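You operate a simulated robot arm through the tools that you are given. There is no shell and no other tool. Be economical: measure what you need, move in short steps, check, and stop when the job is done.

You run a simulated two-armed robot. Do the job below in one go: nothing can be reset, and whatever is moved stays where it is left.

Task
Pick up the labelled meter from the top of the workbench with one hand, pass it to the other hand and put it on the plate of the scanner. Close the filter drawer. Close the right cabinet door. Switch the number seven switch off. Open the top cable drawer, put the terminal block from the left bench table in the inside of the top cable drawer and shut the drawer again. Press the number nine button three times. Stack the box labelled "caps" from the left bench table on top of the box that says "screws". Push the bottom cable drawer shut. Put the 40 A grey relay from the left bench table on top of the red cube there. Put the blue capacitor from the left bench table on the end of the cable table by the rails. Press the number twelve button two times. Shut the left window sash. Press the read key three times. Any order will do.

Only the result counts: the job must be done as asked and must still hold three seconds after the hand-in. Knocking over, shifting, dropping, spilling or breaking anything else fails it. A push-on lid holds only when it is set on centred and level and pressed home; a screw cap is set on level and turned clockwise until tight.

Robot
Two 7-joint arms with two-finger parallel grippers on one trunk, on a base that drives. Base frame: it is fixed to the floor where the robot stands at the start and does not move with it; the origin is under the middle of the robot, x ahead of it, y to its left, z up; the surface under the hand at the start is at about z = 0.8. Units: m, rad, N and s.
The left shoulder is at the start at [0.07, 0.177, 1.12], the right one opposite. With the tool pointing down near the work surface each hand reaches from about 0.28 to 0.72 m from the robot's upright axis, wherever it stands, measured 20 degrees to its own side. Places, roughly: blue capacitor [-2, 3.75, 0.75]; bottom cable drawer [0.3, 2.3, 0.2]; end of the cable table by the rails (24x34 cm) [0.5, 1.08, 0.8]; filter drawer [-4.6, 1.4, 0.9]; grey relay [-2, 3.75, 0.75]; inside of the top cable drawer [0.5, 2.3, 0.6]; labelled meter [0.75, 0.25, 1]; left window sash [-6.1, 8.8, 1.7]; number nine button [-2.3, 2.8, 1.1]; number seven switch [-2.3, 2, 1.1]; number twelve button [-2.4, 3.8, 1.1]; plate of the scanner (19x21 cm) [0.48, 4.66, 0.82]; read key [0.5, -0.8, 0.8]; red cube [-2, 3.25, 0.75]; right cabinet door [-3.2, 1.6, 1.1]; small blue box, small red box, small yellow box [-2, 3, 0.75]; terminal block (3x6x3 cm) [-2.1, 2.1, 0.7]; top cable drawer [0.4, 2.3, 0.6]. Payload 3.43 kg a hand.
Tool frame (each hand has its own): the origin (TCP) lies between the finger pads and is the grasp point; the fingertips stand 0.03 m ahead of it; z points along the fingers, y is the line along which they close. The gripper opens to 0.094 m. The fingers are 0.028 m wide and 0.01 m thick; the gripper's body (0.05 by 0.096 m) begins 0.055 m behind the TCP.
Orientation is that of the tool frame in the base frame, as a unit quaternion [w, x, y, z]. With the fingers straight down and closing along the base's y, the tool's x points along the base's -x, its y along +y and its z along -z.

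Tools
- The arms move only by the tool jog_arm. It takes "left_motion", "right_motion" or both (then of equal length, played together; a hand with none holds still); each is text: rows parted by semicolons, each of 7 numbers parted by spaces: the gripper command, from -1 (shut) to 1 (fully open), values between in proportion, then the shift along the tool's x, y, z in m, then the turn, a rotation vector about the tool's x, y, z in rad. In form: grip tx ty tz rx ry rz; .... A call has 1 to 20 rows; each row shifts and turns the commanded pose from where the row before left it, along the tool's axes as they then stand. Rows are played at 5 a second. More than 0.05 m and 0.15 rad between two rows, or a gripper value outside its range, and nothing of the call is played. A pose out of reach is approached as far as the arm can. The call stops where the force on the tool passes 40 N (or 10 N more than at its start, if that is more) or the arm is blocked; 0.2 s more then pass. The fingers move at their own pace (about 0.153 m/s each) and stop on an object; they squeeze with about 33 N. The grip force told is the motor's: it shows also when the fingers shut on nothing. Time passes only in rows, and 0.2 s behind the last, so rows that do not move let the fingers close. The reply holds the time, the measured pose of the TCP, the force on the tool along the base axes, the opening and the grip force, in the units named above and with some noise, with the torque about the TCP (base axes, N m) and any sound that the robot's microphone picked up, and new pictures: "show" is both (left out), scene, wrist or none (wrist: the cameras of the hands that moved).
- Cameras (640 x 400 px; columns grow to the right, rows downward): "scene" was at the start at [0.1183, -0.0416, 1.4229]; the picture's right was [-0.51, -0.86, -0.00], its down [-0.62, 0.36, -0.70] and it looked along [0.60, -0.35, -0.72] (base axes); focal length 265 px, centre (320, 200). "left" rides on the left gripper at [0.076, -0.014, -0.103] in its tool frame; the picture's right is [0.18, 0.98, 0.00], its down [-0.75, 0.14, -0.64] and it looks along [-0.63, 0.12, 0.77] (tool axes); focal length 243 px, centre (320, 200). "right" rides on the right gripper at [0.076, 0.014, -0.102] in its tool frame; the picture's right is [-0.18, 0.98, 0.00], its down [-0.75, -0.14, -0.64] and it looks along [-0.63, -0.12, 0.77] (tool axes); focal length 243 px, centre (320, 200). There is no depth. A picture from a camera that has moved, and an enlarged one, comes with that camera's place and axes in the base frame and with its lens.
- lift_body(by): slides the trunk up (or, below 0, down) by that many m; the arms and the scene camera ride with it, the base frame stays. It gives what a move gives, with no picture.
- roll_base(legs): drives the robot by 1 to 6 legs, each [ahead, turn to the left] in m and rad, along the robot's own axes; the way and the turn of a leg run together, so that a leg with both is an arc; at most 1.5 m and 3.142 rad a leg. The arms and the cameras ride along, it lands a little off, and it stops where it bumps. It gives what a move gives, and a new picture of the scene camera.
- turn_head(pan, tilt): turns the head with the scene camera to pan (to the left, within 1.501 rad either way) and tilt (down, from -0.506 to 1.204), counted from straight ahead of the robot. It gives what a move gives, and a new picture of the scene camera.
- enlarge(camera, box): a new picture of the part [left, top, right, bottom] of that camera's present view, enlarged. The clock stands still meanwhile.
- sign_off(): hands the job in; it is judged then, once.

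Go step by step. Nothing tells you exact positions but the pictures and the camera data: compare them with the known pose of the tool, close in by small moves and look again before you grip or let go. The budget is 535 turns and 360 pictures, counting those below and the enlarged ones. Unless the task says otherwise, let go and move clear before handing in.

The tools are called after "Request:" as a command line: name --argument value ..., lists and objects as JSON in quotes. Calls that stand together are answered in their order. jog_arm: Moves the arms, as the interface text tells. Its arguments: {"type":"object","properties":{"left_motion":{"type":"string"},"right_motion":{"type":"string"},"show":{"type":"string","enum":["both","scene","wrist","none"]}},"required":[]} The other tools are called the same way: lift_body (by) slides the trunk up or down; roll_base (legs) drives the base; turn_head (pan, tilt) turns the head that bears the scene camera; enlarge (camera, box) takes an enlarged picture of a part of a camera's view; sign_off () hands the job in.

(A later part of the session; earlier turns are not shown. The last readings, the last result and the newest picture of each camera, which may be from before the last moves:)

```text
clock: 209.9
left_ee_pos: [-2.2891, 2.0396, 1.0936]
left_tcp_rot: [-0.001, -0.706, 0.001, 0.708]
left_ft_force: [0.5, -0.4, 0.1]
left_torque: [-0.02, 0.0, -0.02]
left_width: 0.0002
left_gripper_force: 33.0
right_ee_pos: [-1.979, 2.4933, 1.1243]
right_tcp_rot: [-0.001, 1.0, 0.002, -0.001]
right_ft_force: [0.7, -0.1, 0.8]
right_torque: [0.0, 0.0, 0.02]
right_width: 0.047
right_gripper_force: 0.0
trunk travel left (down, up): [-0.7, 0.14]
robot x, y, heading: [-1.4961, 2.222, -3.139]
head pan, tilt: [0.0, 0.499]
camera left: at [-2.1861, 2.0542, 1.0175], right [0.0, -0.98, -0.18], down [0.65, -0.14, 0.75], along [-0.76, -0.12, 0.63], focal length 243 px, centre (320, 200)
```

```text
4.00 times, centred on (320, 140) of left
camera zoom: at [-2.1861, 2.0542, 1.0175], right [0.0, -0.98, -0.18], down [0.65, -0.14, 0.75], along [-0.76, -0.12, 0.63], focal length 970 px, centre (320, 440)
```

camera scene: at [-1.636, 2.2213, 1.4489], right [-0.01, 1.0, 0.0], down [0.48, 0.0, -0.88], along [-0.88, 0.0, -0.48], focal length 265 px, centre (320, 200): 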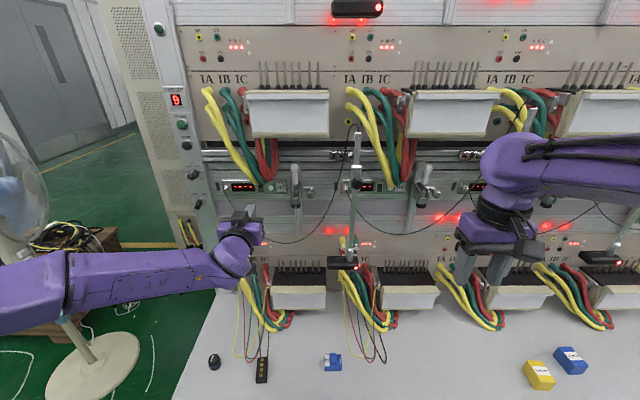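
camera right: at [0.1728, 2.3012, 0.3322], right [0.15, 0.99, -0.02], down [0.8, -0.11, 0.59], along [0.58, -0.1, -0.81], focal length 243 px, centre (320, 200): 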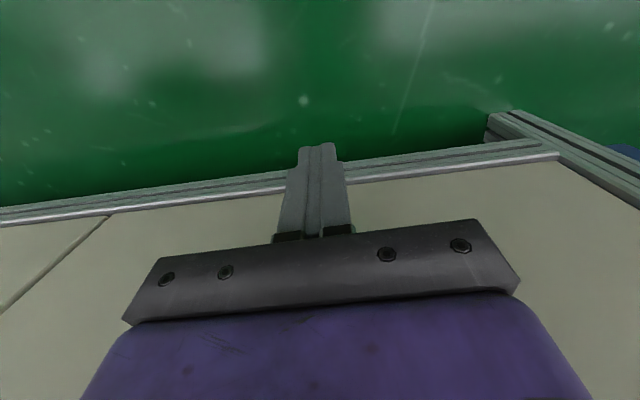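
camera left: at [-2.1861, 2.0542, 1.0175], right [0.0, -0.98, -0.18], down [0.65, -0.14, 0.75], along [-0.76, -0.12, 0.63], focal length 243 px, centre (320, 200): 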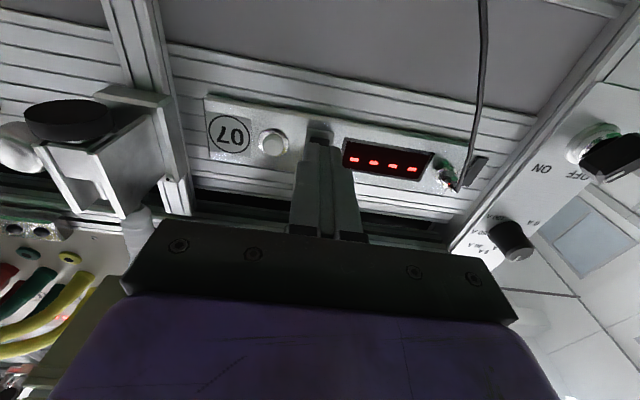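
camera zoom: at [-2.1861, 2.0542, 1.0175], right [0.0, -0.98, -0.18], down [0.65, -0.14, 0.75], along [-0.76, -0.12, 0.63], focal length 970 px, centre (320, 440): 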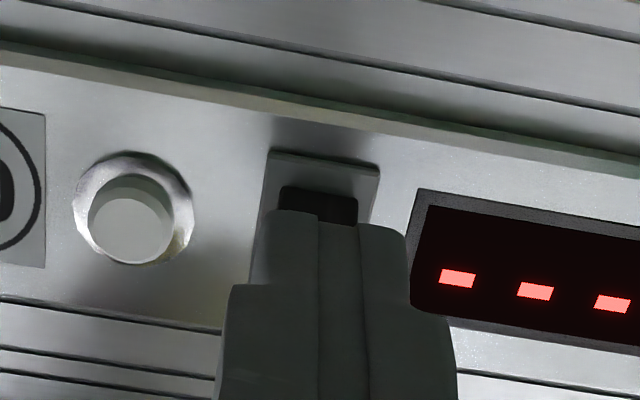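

The rocker's lower end sits right ahead of the fingertip. I'll press slowly.

Request:
jog_arm --left_motion "-1 0 0 0.005 0 0 0; -1 0 0 0.005 0 0 0; -1 0 0 0.004 0 0 0; -1 0 0 0.003 0 0 0; -1 0 0 0 0 0 0" --show "wrist"

```text
clock: 211.1
left_ee_pos: [-2.3058, 2.0399, 1.0926]
left_tcp_rot: [-0.002, -0.706, 0.001, 0.708]
left_ft_force: [3.4, 0.0, -4.4]
left_torque: [0.02, -0.14, 0.06]
left_width: 0.0
left_gripper_force: 33.1
right_ee_pos: [-1.9804, 2.4939, 1.1235]
right_tcp_rot: [-0.001, 1.0, 0.002, -0.001]
right_ft_force: [0.3, -0.3, -0.7]
right_torque: [0.0, 0.01, 0.03]
right_width: 0.047
right_gripper_force: 0.0
trunk travel left (down, up): [-0.7, 0.14]
robot x, y, heading: [-1.4956, 2.22, -3.135]
head pan, tilt: [0.0, 0.499]
camera left: at [-2.2031, 2.0537, 1.017], right [0.0, -0.98, -0.18], down [0.64, -0.14, 0.75], along [-0.77, -0.12, 0.63], focal length 243 px, centre (320, 200)
```

left: 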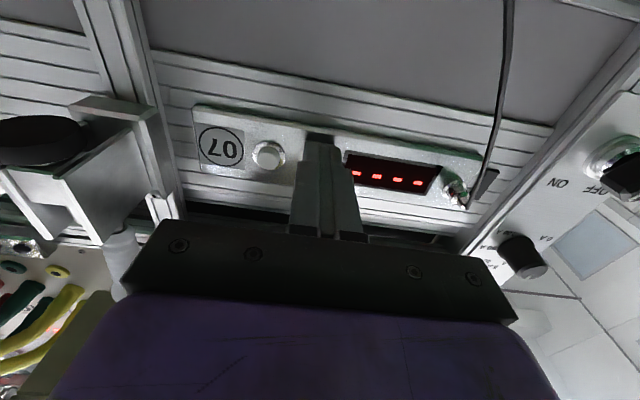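

Request:
jog_arm --left_motion "-1 0 0 0.002 0 0 0; -1 0 0 0.002 0 0 0; -1 0 0 0.002 0 0 0; -1 0 0 0 0 0 0" --show "none"

```text
clock: 212.1
left_ee_pos: [-2.3062, 2.0384, 1.0947]
left_tcp_rot: [-0.002, -0.705, 0.002, 0.709]
left_ft_force: [32.8, -0.9, -12.3]
left_torque: [0.03, -0.2, 0.12]
left_width: 0.0002
left_gripper_force: 33.4
right_ee_pos: [-1.9757, 2.4931, 1.1262]
right_tcp_rot: [-0.003, 1.0, 0.002, -0.002]
right_ft_force: [-0.1, -0.7, -0.1]
right_torque: [0.01, -0.02, -0.01]
right_width: 0.0468
right_gripper_force: 0.1
trunk travel left (down, up): [-0.7, 0.14]
robot x, y, heading: [-1.491, 2.2254, -3.135]
head pan, tilt: [0.0, 0.499]
```

It resists at 33 N with no click. I'll back off and look at the rocker.

Request:
jog_arm --left_motion "-1 0 0 -0.02 0 0 0; -1 0.01 0 -0.04 0 0 0; -1 0.01 0 -0.04 0 0 0; -1 0 0 0 0 0 0" --show "none"

Request:
enlarge --camera "left" --box '[260, 70, 380, 150]'

```text
clock: 213.1
left_ee_pos: [-2.2143, 2.0393, 1.0719]
left_tcp_rot: [-0.003, -0.705, 0.001, 0.709]
left_ft_force: [0.0, 0.3, 0.1]
left_torque: [0.0, -0.01, 0.0]
left_width: 0.0002
left_gripper_force: 33.5
right_ee_pos: [-1.9814, 2.4958, 1.1247]
right_tcp_rot: [-0.002, 1.0, 0.002, 0.0]
right_ft_force: [-0.7, -0.3, -0.3]
right_torque: [0.0, 0.0, -0.04]
right_width: 0.0466
right_gripper_force: 0.1
trunk travel left (down, up): [-0.7, 0.14]
robot x, y, heading: [-1.4927, 2.2223, -3.138]
head pan, tilt: [0.0, 0.499]
```

```text
5.00 times, centred on (320, 110) of left
camera zoom: at [-2.1105, 2.0529, 0.9968], right [0.0, -0.98, -0.18], down [0.65, -0.14, 0.75], along [-0.76, -0.12, 0.64], focal length 1213 px, centre (320, 650)
```

zoom: 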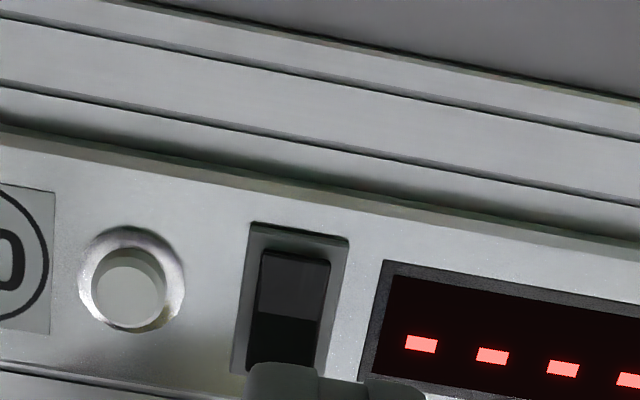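

Request:
enlarge --camera "scene" --box '[225, 165, 385, 205]'

```text
4.00 times, centred on (305, 185) of scene
camera zoom: at [-1.6376, 2.2221, 1.4487], right [0.0, 1.0, 0.0], down [0.48, 0.0, -0.88], along [-0.88, 0.0, -0.48], focal length 1060 px, centre (380, 260)
```

zoom: 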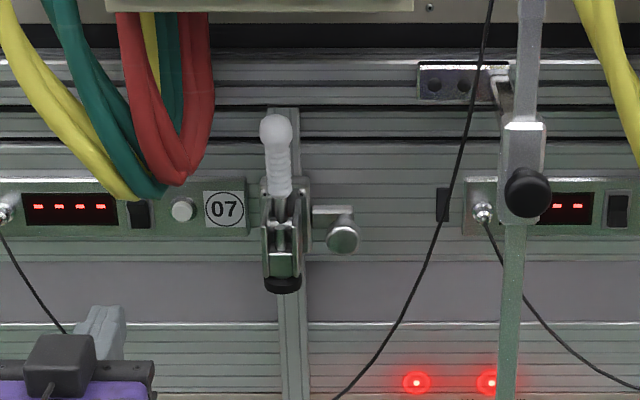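

07's rocker now looks flipped compared with 08's. Next is button 09 at y ≈ 2.79. I'll retract the hand a bit and shift the base by about 0.75 m.

Request:
jog_arm --left_motion "-1 0 0 -0.05 0 0 0; -1 0 0 -0.05 0 0 0; -1 0 0 -0.05 0 0 0; -1 0 0 -0.05 0 0 0; -1 0 0 0 0 0 0" --show "none"

Request:
roll_base --legs '[[-0.3, 0], [0, -1.571], [0.75, 0], [0, 1.571], [0.3, 0]]'

Request:
enlarge --camera "scene" --box '[180, 130, 460, 220]'

```text
clock: 214.3
left_ee_pos: [-2.0108, 2.041, 1.0722]
left_tcp_rot: [-0.003, -0.705, 0.001, 0.709]
left_ft_force: [0.4, 0.1, -0.8]
left_torque: [-0.03, -0.01, -0.03]
left_width: 0.0
left_gripper_force: 32.9
right_ee_pos: [-1.9815, 2.4958, 1.1241]
right_tcp_rot: [-0.002, 1.0, 0.002, 0.0]
right_ft_force: [-0.5, 0.8, 0.1]
right_torque: [-0.01, -0.02, 0.01]
right_width: 0.0471
right_gripper_force: 0.0
trunk travel left (down, up): [-0.7, 0.14]
robot x, y, heading: [-1.4966, 2.2264, -3.133]
head pan, tilt: [0.0, 0.499]
```

```text
clock: 229.2
left_ee_pos: [-2.0221, 2.7762, 1.0724]
left_tcp_rot: [-0.004, -0.705, -0.001, 0.709]
left_ft_force: [-0.6, 0.5, 0.5]
left_torque: [-0.04, -0.01, 0.01]
left_width: 0.0
left_gripper_force: 32.7
right_ee_pos: [-1.9941, 3.2291, 1.1244]
right_tcp_rot: [-0.001, 1.0, 0.005, -0.002]
right_ft_force: [0.1, 0.2, 0.3]
right_torque: [0.01, 0.03, -0.04]
right_width: 0.0472
right_gripper_force: 0.1
trunk travel left (down, up): [-0.7, 0.14]
robot x, y, heading: [-1.5108, 2.959, -3.127]
head pan, tilt: [0.0, 0.499]
camera scene: at [-1.6499, 2.9589, 1.4489], right [-0.01, 1.0, 0.0], down [0.48, 0.01, -0.88], along [-0.88, -0.01, -0.48], focal length 265 px, centre (320, 200)
```

scene: 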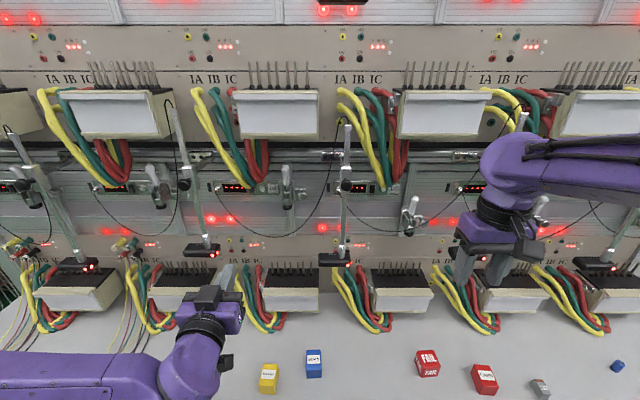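

```text
2.29 times, centred on (320, 175) of scene
camera zoom: at [-1.6499, 2.9589, 1.4489], right [-0.01, 1.0, 0.0], down [0.48, 0.01, -0.88], along [-0.88, -0.01, -0.48], focal length 606 px, centre (320, 257)
```

zoom: 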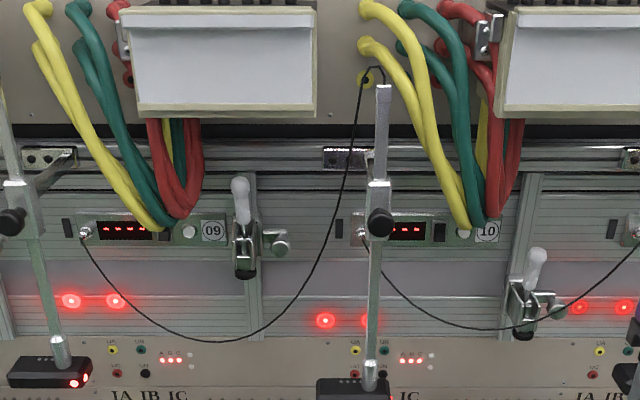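

Button 09 is at about (-2.345, 2.785, 1.105). I'll raise and advance the left hand toward it.

Request:
jog_arm --left_motion "-1 -0.015 -0.005 0.04 0 0 0; -1 -0.015 -0.004 0.04 0 0 0; -1 0 0 0.04 0 0 0; -1 0 0 0.04 0 0 0; -1 0 0 0.03 0 0 0; -1 0 0 0 0 0 0" --show "wrist"

```text
clock: 230.7
left_ee_pos: [-2.214, 2.7858, 1.1032]
left_tcp_rot: [-0.005, -0.705, -0.001, 0.709]
left_ft_force: [-0.2, 1.5, 0.6]
left_torque: [-0.02, 0.01, 0.04]
left_width: 0.0
left_gripper_force: 32.9
right_ee_pos: [-1.993, 3.2311, 1.1241]
right_tcp_rot: [-0.002, 1.0, 0.005, -0.001]
right_ft_force: [-0.6, 0.2, -0.2]
right_torque: [-0.04, -0.01, -0.02]
right_width: 0.0472
right_gripper_force: 0.2
trunk travel left (down, up): [-0.7, 0.14]
robot x, y, heading: [-1.5103, 2.9641, -3.132]
head pan, tilt: [0.0, 0.499]
camera left: at [-2.1113, 2.7994, 1.027], right [0.01, -0.98, -0.18], down [0.65, -0.13, 0.75], along [-0.76, -0.12, 0.64], focal length 243 px, centre (320, 200)
```

left: 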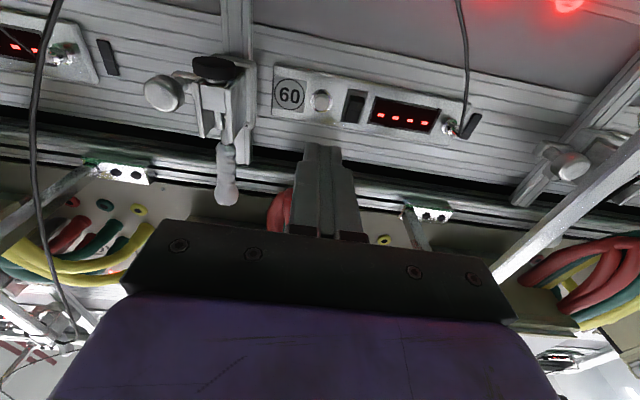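

Aligned with button 09. I'll close in.

Request:
jog_arm --left_motion "-1 0 0 0.03 0 0 0; -1 0 0 0.03 0 0 0; -1 0 0 0.008 0 0 0; -1 0 0 0 0 0 0" --show "none"

Request:
enlarge --camera "left" --box '[240, 90, 400, 190]'

```text
clock: 231.7
left_ee_pos: [-2.2809, 2.7833, 1.1043]
left_tcp_rot: [-0.004, -0.706, -0.001, 0.709]
left_ft_force: [0.3, -0.2, 0.4]
left_torque: [0.01, 0.0, 0.02]
left_width: 0.0002
left_gripper_force: 32.9
right_ee_pos: [-1.9956, 3.23, 1.1245]
right_tcp_rot: [-0.002, 1.0, 0.005, -0.001]
right_ft_force: [0.5, -0.1, -0.3]
right_torque: [-0.01, -0.01, 0.02]
right_width: 0.0474
right_gripper_force: 0.1
trunk travel left (down, up): [-0.7, 0.14]
robot x, y, heading: [-1.5084, 2.9627, -3.129]
head pan, tilt: [0.0, 0.499]
```

```text
4.00 times, centred on (320, 140) of left
camera zoom: at [-2.1795, 2.7984, 1.0283], right [0.01, -0.98, -0.18], down [0.65, -0.13, 0.75], along [-0.76, -0.12, 0.63], focal length 970 px, centre (320, 440)
```

zoom: 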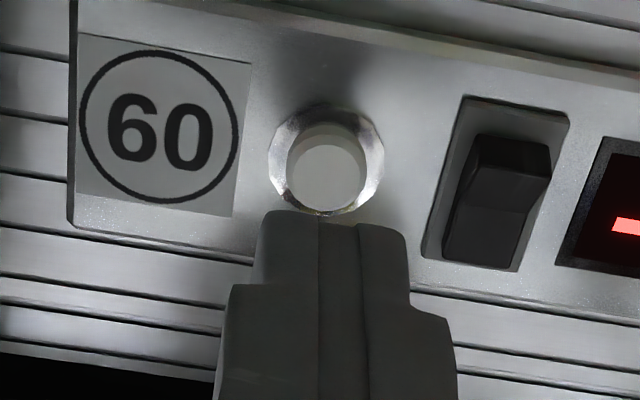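

Nicely centred. I'll press slowly, listening for clicks.

Request:
jog_arm --left_motion "-1 0 0 0.006 0 0 0; -1 0 0 0.005 0 0 0; -1 0 0 0.003 0 0 0; -1 0 0 0.003 0 0 0; -1 0 0 0 0 0 0" --show "none"

```text
clock: 232.8
left_ee_pos: [-2.2976, 2.7833, 1.1034]
left_tcp_rot: [-0.004, -0.706, 0.0, 0.708]
left_ft_force: [0.1, -0.6, 0.3]
left_torque: [-0.01, -0.01, -0.03]
left_width: 0.0001
left_gripper_force: 33.4
right_ee_pos: [-1.9949, 3.2291, 1.1249]
right_tcp_rot: [-0.002, 1.0, 0.006, -0.001]
right_ft_force: [-0.6, 0.1, 0.2]
right_torque: [0.01, -0.02, 0.02]
right_width: 0.0473
right_gripper_force: 0.1
trunk travel left (down, up): [-0.7, 0.14]
robot x, y, heading: [-1.5111, 2.9584, -3.13]
head pan, tilt: [0.0, 0.499]
```

Request:
jog_arm --left_motion "-1 0 0 0.003 0 0 0; -1 0 0 0.002 0 0 0; -1 0 0 0.002 0 0 0; -1 0 0 0 0 0 0" --show "none"

```text
clock: 233.8
left_ee_pos: [-2.3045, 2.7842, 1.1035]
left_tcp_rot: [-0.005, -0.705, -0.001, 0.709]
left_ft_force: [-0.2, 0.2, -0.2]
left_torque: [0.0, 0.0, 0.0]
left_width: 0.0
left_gripper_force: 33.0
right_ee_pos: [-1.9951, 3.2295, 1.1232]
right_tcp_rot: [-0.002, 1.0, 0.005, 0.0]
right_ft_force: [0.4, -0.6, -0.1]
right_torque: [0.03, 0.04, -0.02]
right_width: 0.047
right_gripper_force: 0.0
trunk travel left (down, up): [-0.7, 0.14]
robot x, y, heading: [-1.5068, 2.9612, -3.128]
head pan, tilt: [0.0, 0.499]
```

Request:
jog_arm --left_motion "-1 0 0 0.002 0 0 0; -1 0 0 0.002 0 0 0; -1 0 0 0.002 0 0 0; -1 0 0 0 0 0 0" --show "wrist"

```text
clock: 234.8
left_ee_pos: [-2.3107, 2.783, 1.1047]
left_tcp_rot: [-0.004, -0.706, -0.001, 0.709]
left_ft_force: [0.6, -0.6, -0.5]
left_torque: [0.05, 0.01, 0.01]
left_width: 0.0001
left_gripper_force: 33.2
right_ee_pos: [-1.9935, 3.229, 1.1246]
right_tcp_rot: [-0.002, 1.0, 0.005, -0.002]
right_ft_force: [-0.7, 0.2, 0.2]
right_torque: [0.01, 0.01, 0.04]
right_width: 0.047
right_gripper_force: 0.0
trunk travel left (down, up): [-0.7, 0.14]
robot x, y, heading: [-1.507, 2.9632, -3.131]
head pan, tilt: [0.0, 0.499]
camera left: at [-2.2085, 2.7982, 1.0281], right [0.01, -0.98, -0.18], down [0.65, -0.13, 0.75], along [-0.76, -0.12, 0.63], focal length 243 px, centre (320, 200)
```

left: 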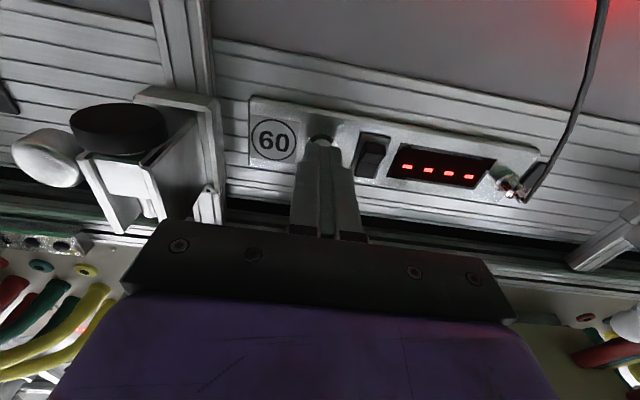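

Request:
jog_arm --left_motion "-1 0 0 0.002 0 0 0; -1 0 0 0.002 0 0 0; -1 0 0 0.002 0 0 0; -1 0 0 0 0 0 0" --show "none"

```text
clock: 235.8
left_ee_pos: [-2.3167, 2.7837, 1.1041]
left_tcp_rot: [-0.004, -0.705, -0.001, 0.709]
left_ft_force: [1.4, -0.3, 0.4]
left_torque: [-0.01, -0.07, 0.02]
left_width: 0.0
left_gripper_force: 33.2
right_ee_pos: [-1.994, 3.2299, 1.1248]
right_tcp_rot: [-0.001, 1.0, 0.005, 0.0]
right_ft_force: [0.0, 0.2, -0.2]
right_torque: [-0.02, 0.01, 0.0]
right_width: 0.0471
right_gripper_force: 0.1
trunk travel left (down, up): [-0.7, 0.14]
robot x, y, heading: [-1.5101, 2.9611, -3.124]
head pan, tilt: [0.0, 0.499]
```

Light contact has begun. Pressing further.

Request:
jog_arm --left_motion "-1 0 0 0.001 0 0 0; -1 0 0 0.001 0 0 0; -1 0 0 0.001 0 0 0; -1 0 0 0 0 0 0" --show "none"

```text
clock: 236.8
left_ee_pos: [-2.3185, 2.784, 1.1053]
left_tcp_rot: [-0.003, -0.706, 0.0, 0.708]
left_ft_force: [7.9, 0.5, -3.9]
left_torque: [0.0, -0.18, -0.01]
left_width: 0.0
left_gripper_force: 33.3
right_ee_pos: [-1.9939, 3.2288, 1.1244]
right_tcp_rot: [-0.002, 1.0, 0.005, -0.001]
right_ft_force: [-0.5, -0.1, -0.7]
right_torque: [0.01, 0.03, 0.02]
right_width: 0.0468
right_gripper_force: 0.0
trunk travel left (down, up): [-0.7, 0.14]
robot x, y, heading: [-1.5091, 2.9581, -3.132]
head pan, tilt: [0.0, 0.499]
heard: click
```

Click 1. I'll release and repeat.

Request:
jog_arm --left_motion "-1 0 0 -0.005 0 0 0; -1 0 0 -0.005 0 0 0; -1 0 0 0 0 0 0; -1 0 0 0.004 0 0 0; -1 0 0 0.003 0 0 0; -1 0 0 0.002 0 0 0; -1 0 0 0.001 0 0 0; -1 0 0 0 0 0 0" --show "none"

```text
clock: 238.7
left_ee_pos: [-2.3204, 2.7835, 1.1032]
left_tcp_rot: [-0.005, -0.706, -0.001, 0.708]
left_ft_force: [8.1, -0.2, -5.0]
left_torque: [0.02, -0.18, -0.02]
left_width: 0.0
left_gripper_force: 32.7
right_ee_pos: [-1.994, 3.2298, 1.1249]
right_tcp_rot: [-0.002, 1.0, 0.005, -0.001]
right_ft_force: [0.0, -0.2, 0.7]
right_torque: [0.02, 0.01, 0.03]
right_width: 0.047
right_gripper_force: 0.0
trunk travel left (down, up): [-0.7, 0.14]
robot x, y, heading: [-1.5023, 2.96, -3.129]
head pan, tilt: [0.0, 0.499]
heard: click
```

Request:
jog_arm --left_motion "-1 0 0 -0.005 0 0 0; -1 0 0 -0.005 0 0 0; -1 0 0 0 0 0 0; -1 0 0 0.004 0 0 0; -1 0 0 0.003 0 0 0; -1 0 0 0.002 0 0 0; -1 0 0 0.001 0 0 0; -1 0 0 0 0 0 0" --show "none"

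```text
clock: 240.4
left_ee_pos: [-2.3182, 2.7841, 1.1045]
left_tcp_rot: [-0.005, -0.705, -0.001, 0.709]
left_ft_force: [6.3, 1.1, -0.5]
left_torque: [-0.08, -0.08, -0.01]
left_width: 0.0
left_gripper_force: 32.9
right_ee_pos: [-1.9936, 3.2295, 1.1247]
right_tcp_rot: [-0.002, 1.0, 0.005, -0.002]
right_ft_force: [1.0, 0.9, 0.3]
right_torque: [0.02, -0.03, 0.0]
right_width: 0.0472
right_gripper_force: 0.0
trunk travel left (down, up): [-0.7, 0.14]
robot x, y, heading: [-1.5092, 2.9627, -3.128]
head pan, tilt: [0.0, 0.499]
heard: click
```

Three clicks. Now I'll retract and move on to button 12 at y ≈ 3.86.

Request:
jog_arm --left_motion "-1 0 0 -0.02 0 0 0; -1 0 0 -0.04 0 0 0; -1 0 0 -0.05 0 0 0; -1 0 0 -0.05 0 0 0; -1 0 0 -0.05 0 0 0; -1 0 0 -0.05 0 0 0; -1 0 0 -0.04 0 0 0; -1 0 0 0 0 0 0" --show "none"

Request:
roll_base --legs '[[-0.3, 0], [0, -1.571], [1.08, 0], [0, 1.571], [0.29, 0]]'

Request:
enlarge --camera "scene" --box '[180, 130, 460, 220]'

```text
clock: 242.2
left_ee_pos: [-2.0183, 2.7848, 1.103]
left_tcp_rot: [-0.004, -0.706, -0.001, 0.708]
left_ft_force: [0.6, -0.2, -0.1]
left_torque: [-0.01, 0.02, 0.02]
left_width: 0.0001
left_gripper_force: 32.9
right_ee_pos: [-1.9952, 3.23, 1.1251]
right_tcp_rot: [-0.003, 1.0, 0.005, 0.0]
right_ft_force: [-0.6, 0.0, 0.2]
right_torque: [-0.03, 0.04, -0.01]
right_width: 0.0468
right_gripper_force: 0.0
trunk travel left (down, up): [-0.7, 0.14]
robot x, y, heading: [-1.5068, 2.9585, -3.129]
head pan, tilt: [0.0, 0.499]
```

```text
clock: 258.6
left_ee_pos: [-2.0335, 3.8625, 1.104]
left_tcp_rot: [-0.003, -0.705, 0.001, 0.709]
left_ft_force: [0.1, -0.3, 0.0]
left_torque: [0.0, 0.02, -0.02]
left_width: 0.0001
left_gripper_force: 33.4
right_ee_pos: [-2.0104, 4.3084, 1.1233]
right_tcp_rot: [-0.002, 1.0, 0.005, -0.001]
right_ft_force: [0.8, -0.8, 0.4]
right_torque: [-0.01, 0.01, -0.01]
right_width: 0.047
right_gripper_force: 0.1
trunk travel left (down, up): [-0.7, 0.14]
robot x, y, heading: [-1.5212, 4.0397, -3.13]
head pan, tilt: [0.0, 0.499]
camera scene: at [-1.6662, 4.0376, 1.4489], right [-0.01, 1.0, 0.0], down [0.48, 0.01, -0.88], along [-0.88, -0.01, -0.48], focal length 265 px, centre (320, 200)
```

scene: 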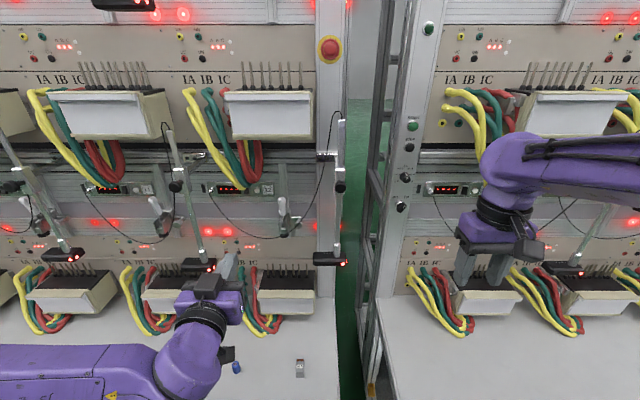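

```text
2.29 times, centred on (320, 175) of scene
camera zoom: at [-1.6662, 4.0376, 1.4489], right [-0.01, 1.0, 0.0], down [0.48, 0.01, -0.88], along [-0.88, -0.01, -0.48], focal length 606 px, centre (320, 257)
```

zoom: 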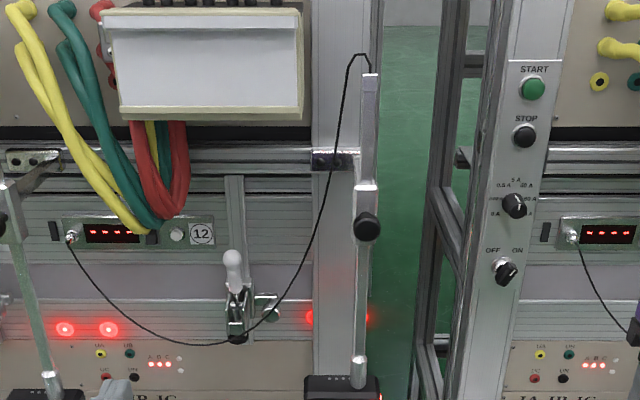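

Button 12 is at about (-2.35, 3.85, 1.105). Advancing.

Request:
jog_arm --left_motion "-1 0 0.006 0.04 0 0 0; -1 0 0.006 0.04 0 0 0; -1 0 0 0.04 0 0 0; -1 0 0 0.04 0 0 0; -1 0 0 0.02 0 0 0; -1 0 0 0 0 0 0" --show "wrist"

```text
clock: 260.0
left_ee_pos: [-2.2147, 3.8512, 1.1033]
left_tcp_rot: [-0.004, -0.705, 0.0, 0.709]
left_ft_force: [0.2, 1.2, -0.1]
left_torque: [-0.01, 0.0, 0.04]
left_width: 0.0001
left_gripper_force: 33.1
right_ee_pos: [-2.0102, 4.3078, 1.125]
right_tcp_rot: [-0.002, 1.0, 0.006, -0.001]
right_ft_force: [-0.2, -0.5, -0.2]
right_torque: [0.04, -0.02, 0.03]
right_width: 0.047
right_gripper_force: 0.1
trunk travel left (down, up): [-0.7, 0.14]
robot x, y, heading: [-1.5248, 4.0408, -3.132]
head pan, tilt: [0.0, 0.499]
camera left: at [-2.1123, 3.8665, 1.028], right [0.0, -0.98, -0.18], down [0.65, -0.13, 0.75], along [-0.76, -0.12, 0.63], focal length 243 px, centre (320, 200)
```

left: 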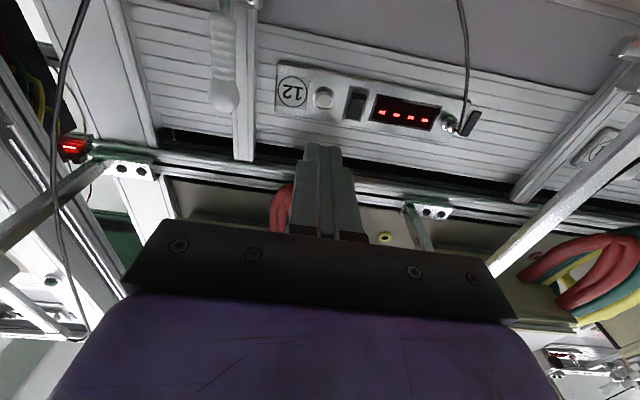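

Same alignment as button 09. Closing in.

Request:
jog_arm --left_motion "-1 0 0.002 0.03 0 0 0; -1 0 0 0.03 0 0 0; -1 0 0 0.025 0 0 0; -1 0 0 0.009 0 0 0; -1 0 0 0 0 0 0" --show "wrist"

```text
clock: 261.2
left_ee_pos: [-2.3103, 3.8489, 1.1041]
left_tcp_rot: [-0.005, -0.705, -0.001, 0.709]
left_ft_force: [0.7, -0.6, 0.4]
left_torque: [0.01, -0.02, 0.0]
left_width: 0.0
left_gripper_force: 32.2
right_ee_pos: [-2.0102, 4.3076, 1.124]
right_tcp_rot: [-0.001, 1.0, 0.005, -0.001]
right_ft_force: [0.2, 0.2, -0.7]
right_torque: [-0.01, 0.01, 0.01]
right_width: 0.0468
right_gripper_force: 0.1
trunk travel left (down, up): [-0.7, 0.14]
robot x, y, heading: [-1.524, 4.04, -3.127]
head pan, tilt: [0.0, 0.499]
camera left: at [-2.2069, 3.8626, 1.0278], right [0.0, -0.98, -0.18], down [0.65, -0.13, 0.75], along [-0.76, -0.12, 0.63], focal length 243 px, centre (320, 200)
```

left: 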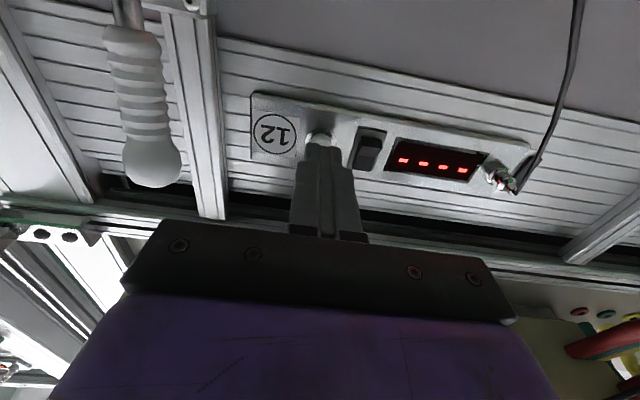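

Request:
jog_arm --left_motion "-1 0 0 0.003 0 0 0; -1 0 0 0.002 0 0 0; -1 0 0 0.002 0 0 0; -1 0 0 0.001 0 0 0; -1 0 0 0 0 0 0" --show "none"

```text
clock: 262.4
left_ee_pos: [-2.3175, 3.8484, 1.1043]
left_tcp_rot: [-0.004, -0.705, 0.0, 0.709]
left_ft_force: [0.6, -0.5, -0.3]
left_torque: [-0.02, -0.01, -0.02]
left_width: 0.0
left_gripper_force: 32.7
right_ee_pos: [-2.0102, 4.3092, 1.1246]
right_tcp_rot: [-0.002, 1.0, 0.005, -0.001]
right_ft_force: [-0.4, 0.6, -0.4]
right_torque: [-0.04, 0.04, 0.0]
right_width: 0.0469
right_gripper_force: 0.0
trunk travel left (down, up): [-0.7, 0.14]
robot x, y, heading: [-1.5216, 4.0395, -3.126]
head pan, tilt: [0.0, 0.499]
```

Request:
jog_arm --left_motion "-1 0 0 0.002 0 0 0; -1 0 0 0.001 0 0 0; -1 0 0 0.001 0 0 0; -1 0 0 0 0 0 0" --show "none"

```text
clock: 263.4
left_ee_pos: [-2.3214, 3.8479, 1.1037]
left_tcp_rot: [-0.004, -0.705, 0.001, 0.709]
left_ft_force: [-0.2, 0.4, 0.8]
left_torque: [0.0, 0.01, 0.02]
left_width: 0.0003
left_gripper_force: 33.1
right_ee_pos: [-2.0112, 4.3088, 1.1249]
right_tcp_rot: [-0.001, 1.0, 0.006, -0.002]
right_ft_force: [0.5, 0.1, 0.1]
right_torque: [-0.02, 0.0, 0.03]
right_width: 0.0469
right_gripper_force: 0.0
trunk travel left (down, up): [-0.7, 0.14]
robot x, y, heading: [-1.5245, 4.0372, -3.133]
head pan, tilt: [0.0, 0.499]
```

Request:
jog_arm --left_motion "-1 0 0 0.002 0 0 0; -1 0 0 0.001 0 0 0; -1 0 0 0.001 0 0 0; -1 0 0 0 0 0 0" --show "none"

```text
clock: 264.4
left_ee_pos: [-2.3241, 3.8472, 1.1041]
left_tcp_rot: [-0.003, -0.706, -0.001, 0.708]
left_ft_force: [1.7, -0.6, -0.5]
left_torque: [0.01, -0.04, -0.01]
left_width: 0.0
left_gripper_force: 32.6
right_ee_pos: [-2.0109, 4.3084, 1.1242]
right_tcp_rot: [-0.002, 1.0, 0.005, -0.001]
right_ft_force: [-0.7, -0.4, -0.2]
right_torque: [0.02, -0.01, 0.01]
right_width: 0.0469
right_gripper_force: 0.1
trunk travel left (down, up): [-0.7, 0.14]
robot x, y, heading: [-1.5218, 4.0418, -3.132]
head pan, tilt: [0.0, 0.499]
heard: click
```

Click 1. I'll release and press once more.

Request:
jog_arm --left_motion "-1 0 0 -0.005 0 0 0; -1 0 0 -0.005 0 0 0; -1 0 0 0 0 0 0; -1 0 0 0.004 0 0 0; -1 0 0 0.003 0 0 0; -1 0 0 0.002 0 0 0; -1 0 0 0.001 0 0 0; -1 0 0 0 0 0 0" --show "none"

```text
clock: 266.2
left_ee_pos: [-2.3242, 3.8469, 1.1052]
left_tcp_rot: [-0.003, -0.706, -0.001, 0.708]
left_ft_force: [2.1, -1.9, -2.1]
left_torque: [-0.02, -0.04, 0.04]
left_width: 0.0
left_gripper_force: 33.9
right_ee_pos: [-2.0113, 4.3083, 1.1241]
right_tcp_rot: [-0.001, 1.0, 0.006, -0.001]
right_ft_force: [0.5, 0.0, -0.2]
right_torque: [-0.01, 0.02, -0.01]
right_width: 0.0468
right_gripper_force: 0.0
trunk travel left (down, up): [-0.7, 0.14]
robot x, y, heading: [-1.5275, 4.0405, -3.131]
head pan, tilt: [0.0, 0.499]
heard: click
```

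Two clicks heard. I'll retract and turn the left hand back to pointing down, then look at the tabletop items.

Request:
jog_arm --left_motion "-1 0 0 -0.02 0 0 0; -1 0 0 -0.04 0 0 0; -1 0 0 -0.05 0 0 0; -1 0 0 -0.05 0 0 0; -1 0 0 -0.05 0 0 0; -1 0 0 -0.05 0 0 0; -1 0 0 -0.04 0 0 0; -1 0 0 0 0 0.15 0; -1 0 0 0 0 0.15 0; -1 0 0 0 0 0.15 0; -1 0 0 0 0 0.15 0; 0 0 0 0 0 0.15 0; 0 0 0 0 0 0.15 0; 0 0 0 0 0 0.15 0; 0 0 0 0 0 0.15 0; 0 0 0 0 0 0.15 0; 0 0 0 0 0 0.15 0; 0 0 0 0 0 0.07 0; 0 0 0 -0.04 0 0 0; 0 0 0 0 0 0 0" --show "none"

Request:
turn_head --pan 0.35 --tilt 0.75

```text
clock: 270.4
left_ee_pos: [-2.0299, 3.8487, 1.1427]
left_tcp_rot: [0.003, 1.0, 0.002, -0.003]
left_ft_force: [-0.6, -0.2, -0.2]
left_torque: [0.02, -0.03, 0.0]
left_width: 0.0469
left_gripper_force: 0.0
left hand out of reach, approached as far as the arm can: row 7
right_ee_pos: [-2.0119, 4.3086, 1.1239]
right_tcp_rot: [-0.001, 1.0, 0.004, -0.001]
right_ft_force: [0.0, -0.1, 0.3]
right_torque: [0.01, -0.02, -0.01]
right_width: 0.0467
right_gripper_force: 0.0
trunk travel left (down, up): [-0.7, 0.14]
robot x, y, heading: [-1.5258, 4.0412, -3.132]
head pan, tilt: [0.0, 0.499]
```

```text
clock: 271.2
left_ee_pos: [-2.0297, 3.8507, 1.1427]
left_tcp_rot: [0.003, 1.0, 0.002, -0.003]
left_ft_force: [-0.2, -0.6, 0.2]
left_torque: [0.0, -0.05, -0.03]
left_width: 0.0471
left_gripper_force: 0.1
right_ee_pos: [-2.0098, 4.3097, 1.124]
right_tcp_rot: [-0.002, 1.0, 0.005, -0.001]
right_ft_force: [0.5, 0.0, 0.7]
right_torque: [-0.02, -0.01, 0.01]
right_width: 0.0469
right_gripper_force: 0.0
trunk travel left (down, up): [-0.7, 0.14]
robot x, y, heading: [-1.5272, 4.0385, -3.136]
head pan, tilt: [0.351, 0.75]
camera scene: at [-1.6532, 4.0095, 1.4269], right [-0.35, 0.94, 0.0], down [0.64, 0.24, -0.73], along [-0.68, -0.26, -0.68], focal length 265 px, centre (320, 200)
```

scene: 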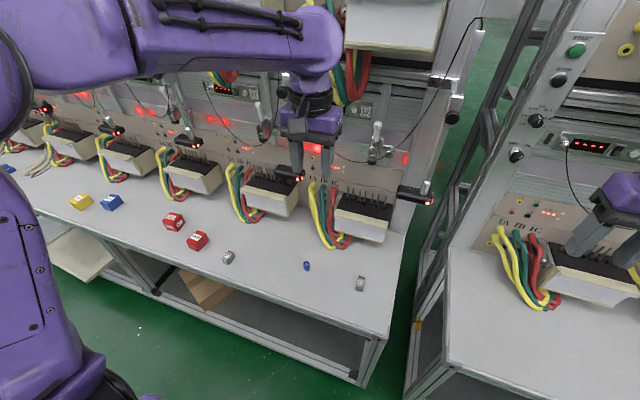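

Request:
enlarge --camera "scene" --box '[200, 230, 390, 310]'

Request:
enlarge --camera "scene" --box '[60, 180, 250, 280]'

```text
3.37 times, centred on (295, 270) of scene
camera zoom: at [-1.6532, 4.0095, 1.4269], right [-0.35, 0.94, 0.0], down [0.64, 0.24, -0.73], along [-0.68, -0.26, -0.68], focal length 893 px, centre (404, -36)
```

zoom: 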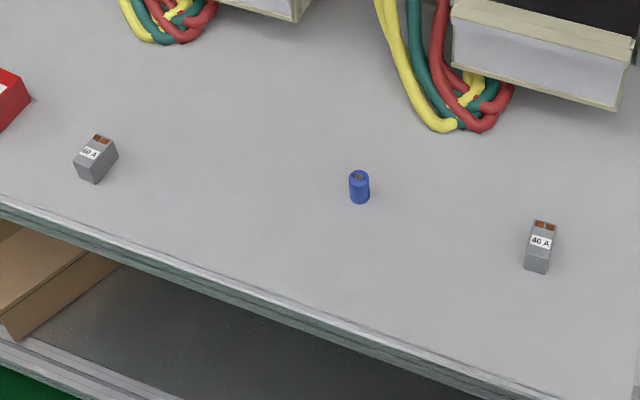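

```text
3.37 times, centred on (155, 230) of scene
camera zoom: at [-1.6532, 4.0095, 1.4269], right [-0.35, 0.94, 0.0], down [0.64, 0.24, -0.73], along [-0.68, -0.26, -0.68], focal length 893 px, centre (876, 99)
```

zoom: 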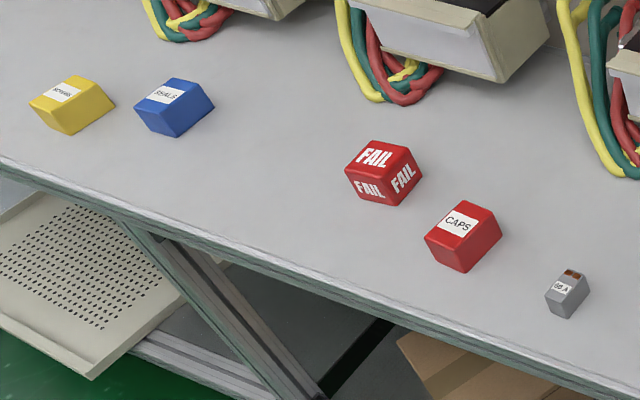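

There are two grey relays, "60 A" and "40 A"; the 40 A is the right one at about (-2.03, 3.98). The red FAIL cube is at about (-2.03, 3.35) and the red CAPS box at about (-2.0, 3.47). I'll move the left hand over the 40 A relay.

Request:
jog_arm --left_motion "0.3 0 -0.043 0.02 0 0 0; 0.3 0 -0.043 0.02 0 0 0; 0.3 0 -0.043 0.02 0 0 0; 0.3 0 0 0.04 0 0 0; 0.3 0 0 0.04 0 0 0; 0.3 0 0 0.04 0 0 0; 0.3 0 0 0 0 0 0"

```text
clock: 272.8
left_ee_pos: [-2.0306, 3.9787, 0.9624]
left_tcp_rot: [0.003, 1.0, 0.003, -0.003]
left_ft_force: [-0.7, 0.5, 0.6]
left_torque: [-0.03, 0.02, -0.03]
left_width: 0.0614
left_gripper_force: 0.0
right_ee_pos: [-2.0104, 4.3084, 1.1243]
right_tcp_rot: [-0.002, 1.0, 0.004, -0.002]
right_ft_force: [-0.4, 0.5, -0.3]
right_torque: [-0.01, 0.01, -0.04]
right_width: 0.047
right_gripper_force: 0.0
trunk travel left (down, up): [-0.7, 0.14]
robot x, y, heading: [-1.5263, 4.0416, -3.133]
head pan, tilt: [0.351, 0.75]
camera scene: at [-1.6526, 4.009, 1.4269], right [-0.35, 0.94, 0.0], down [0.64, 0.24, -0.73], along [-0.68, -0.26, -0.68], focal length 265 px, centre (320, 200)
camera left: at [-1.9531, 3.994, 1.0656], right [0.19, -0.98, 0.0], down [-0.75, -0.14, 0.65], along [-0.64, -0.13, -0.76], focal length 243 px, centre (320, 200)
```

scene: 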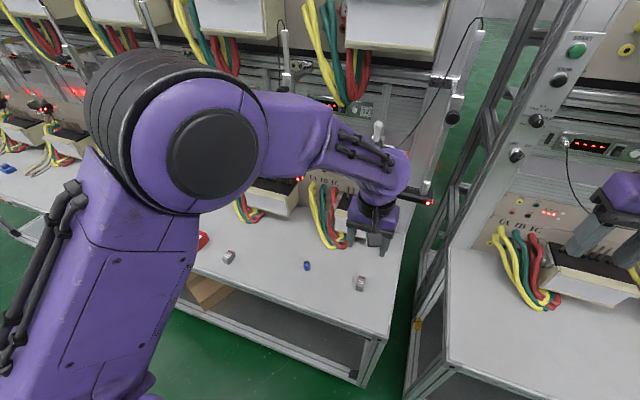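
left: 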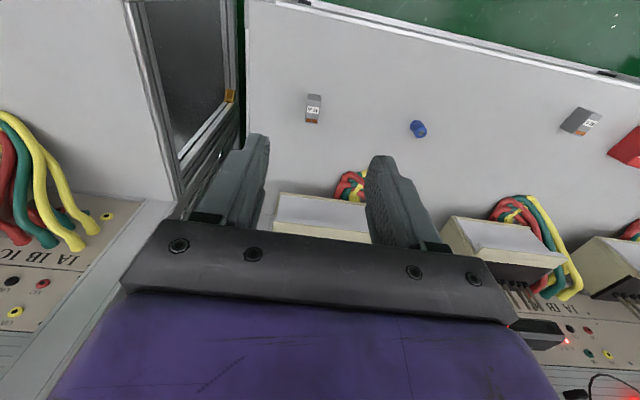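

Request:
enlarge --camera "left" --box '[260, 70, 440, 160]'

```text
3.56 times, centred on (350, 115) of left
camera zoom: at [-1.9531, 3.994, 1.0656], right [0.19, -0.98, 0.0], down [-0.75, -0.14, 0.65], along [-0.64, -0.13, -0.76], focal length 863 px, centre (213, 502)
```

zoom: 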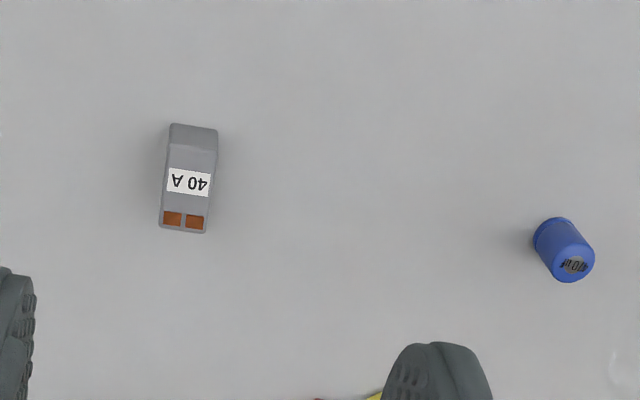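

The label reads 40 A. I'll descend closer and turn by 0.1 rad.

Request:
jog_arm --left_motion "0 -0.015 0 0.03 0 0 -0.1; 0 -0.015 0 0.03 0 0 0; 0 0 0 0.03 0 0 0; 0 0 0 0 0 0 0" --show "wrist"

```text
clock: 273.8
left_ee_pos: [-2.0625, 3.9758, 0.8711]
left_tcp_rot: [0.003, 0.999, 0.053, -0.003]
left_ft_force: [0.1, 0.2, -0.6]
left_torque: [-0.01, 0.0, -0.02]
left_width: 0.0469
left_gripper_force: 0.0
right_ee_pos: [-2.0099, 4.309, 1.1242]
right_tcp_rot: [-0.001, 1.0, 0.006, 0.0]
right_ft_force: [0.5, -0.7, 0.7]
right_torque: [0.01, -0.05, 0.0]
right_width: 0.047
right_gripper_force: 0.0
trunk travel left (down, up): [-0.7, 0.14]
robot x, y, heading: [-1.5278, 4.0391, -3.132]
head pan, tilt: [0.351, 0.75]
camera left: at [-1.9872, 3.9992, 0.974], right [0.29, -0.96, 0.0], down [-0.73, -0.22, 0.65], along [-0.62, -0.19, -0.76], focal length 243 px, centre (320, 200)
```

left: 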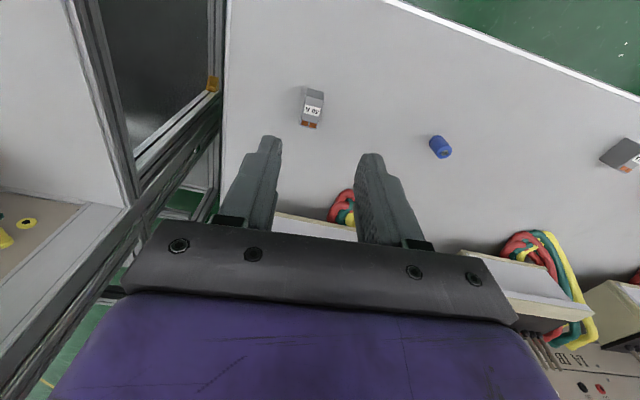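

Request:
jog_arm --left_motion "0 -0.02 0 0.03 0 0 0; 0 0 0 0.03 0 0 0; 0 0 0 0.02 0 0 0; 0 0 0 0 0 0 0" --show "wrist"

```text
clock: 274.8
left_ee_pos: [-2.0836, 3.9749, 0.7907]
left_tcp_rot: [0.002, 0.999, 0.053, -0.002]
left_ft_force: [0.4, 0.2, 0.3]
left_torque: [0.0, -0.03, -0.02]
left_width: 0.047
left_gripper_force: 0.1
right_ee_pos: [-2.01, 4.3076, 1.124]
right_tcp_rot: [-0.002, 1.0, 0.005, -0.001]
right_ft_force: [0.2, 0.5, -0.5]
right_torque: [0.01, 0.02, 0.01]
right_width: 0.047
right_gripper_force: 0.1
trunk travel left (down, up): [-0.7, 0.14]
robot x, y, heading: [-1.5226, 4.0398, -3.13]
head pan, tilt: [0.351, 0.75]
camera left: at [-2.0078, 3.9966, 0.8936], right [0.29, -0.96, 0.0], down [-0.73, -0.22, 0.65], along [-0.62, -0.19, -0.76], focal length 243 px, centre (320, 200)
```

left: 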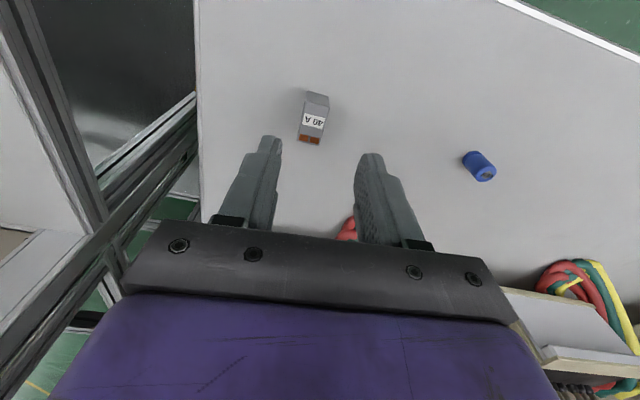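

Request:
jog_arm --left_motion "0 0 -0.003 0.02 0 0 0; 0 0 0 0.02 0 0 0; 0 0 0 0 0 0 0" --show "wrist"

```text
clock: 275.6
left_ee_pos: [-2.0824, 3.9763, 0.7527]
left_tcp_rot: [0.002, 0.999, 0.052, -0.003]
left_ft_force: [-0.4, 0.2, -0.2]
left_torque: [-0.01, 0.02, 0.0]
left_width: 0.0471
left_gripper_force: 0.1
right_ee_pos: [-2.0108, 4.3083, 1.1232]
right_tcp_rot: [-0.001, 1.0, 0.005, 0.0]
right_ft_force: [-0.5, -0.2, -0.4]
right_torque: [-0.03, 0.02, 0.0]
right_width: 0.0469
right_gripper_force: 0.0
trunk travel left (down, up): [-0.7, 0.14]
robot x, y, heading: [-1.5263, 4.0398, -3.132]
head pan, tilt: [0.351, 0.75]
camera left: at [-2.0075, 4.0003, 0.8549], right [0.29, -0.96, 0.0], down [-0.73, -0.22, 0.65], along [-0.62, -0.19, -0.76], focal length 243 px, centre (320, 200)
```

left: 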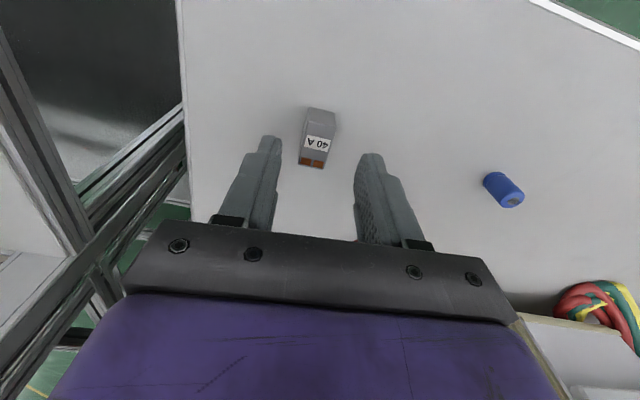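

Request:
jog_arm --left_motion "0 -0.003 0 0.02 0 0 0; 0 0 0 0.015 0 0 0; 0 0 0 0 0 0 0" --show "wrist"

```text
clock: 276.4
left_ee_pos: [-2.0847, 3.9752, 0.7174]
left_tcp_rot: [0.002, 0.999, 0.054, -0.004]
left_ft_force: [-0.7, -0.9, 0.0]
left_torque: [0.03, 0.0, 0.0]
left_width: 0.0471
left_gripper_force: 0.1
right_ee_pos: [-2.0101, 4.308, 1.1239]
right_tcp_rot: [-0.002, 1.0, 0.005, -0.001]
right_ft_force: [-0.8, 0.5, 0.1]
right_torque: [-0.01, -0.01, 0.01]
right_width: 0.047
right_gripper_force: 0.1
trunk travel left (down, up): [-0.7, 0.14]
robot x, y, heading: [-1.5215, 4.0405, -3.132]
head pan, tilt: [0.351, 0.75]
camera left: at [-2.0101, 3.9983, 0.8198], right [0.29, -0.96, 0.0], down [-0.73, -0.22, 0.65], along [-0.62, -0.19, -0.76], focal length 243 px, centre (320, 200)
```

left: 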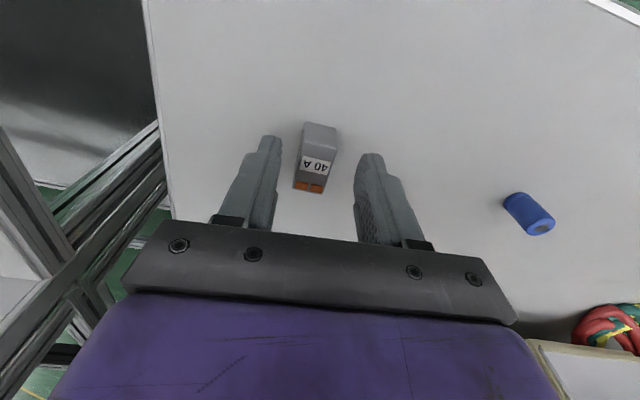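

Request:
jog_arm --left_motion "0 0 0 0.01 0 0 0; 0 0 0 0.008 0 0 0; 0 0 0 0 0 0 0" --show "wrist"

```text
clock: 277.2
left_ee_pos: [-2.0854, 3.975, 0.6995]
left_tcp_rot: [0.001, 0.999, 0.053, -0.003]
left_ft_force: [-0.9, 0.3, 0.2]
left_torque: [-0.01, 0.01, -0.01]
left_width: 0.0471
left_gripper_force: 0.1
right_ee_pos: [-2.0111, 4.3082, 1.1241]
right_tcp_rot: [-0.002, 1.0, 0.005, -0.001]
right_ft_force: [-0.1, -0.2, -0.1]
right_torque: [0.01, 0.0, -0.04]
right_width: 0.047
right_gripper_force: 0.0
trunk travel left (down, up): [-0.7, 0.14]
robot x, y, heading: [-1.5242, 4.0435, -3.129]
head pan, tilt: [0.351, 0.75]
camera left: at [-2.01, 3.9984, 0.802], right [0.29, -0.96, 0.0], down [-0.73, -0.22, 0.65], along [-0.62, -0.19, -0.76], focal length 243 px, centre (320, 200)
```

left: 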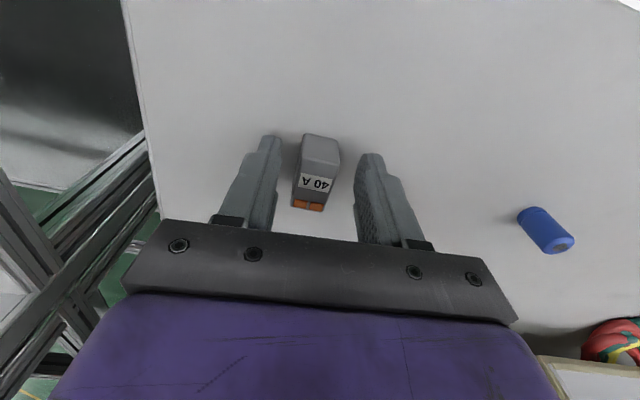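

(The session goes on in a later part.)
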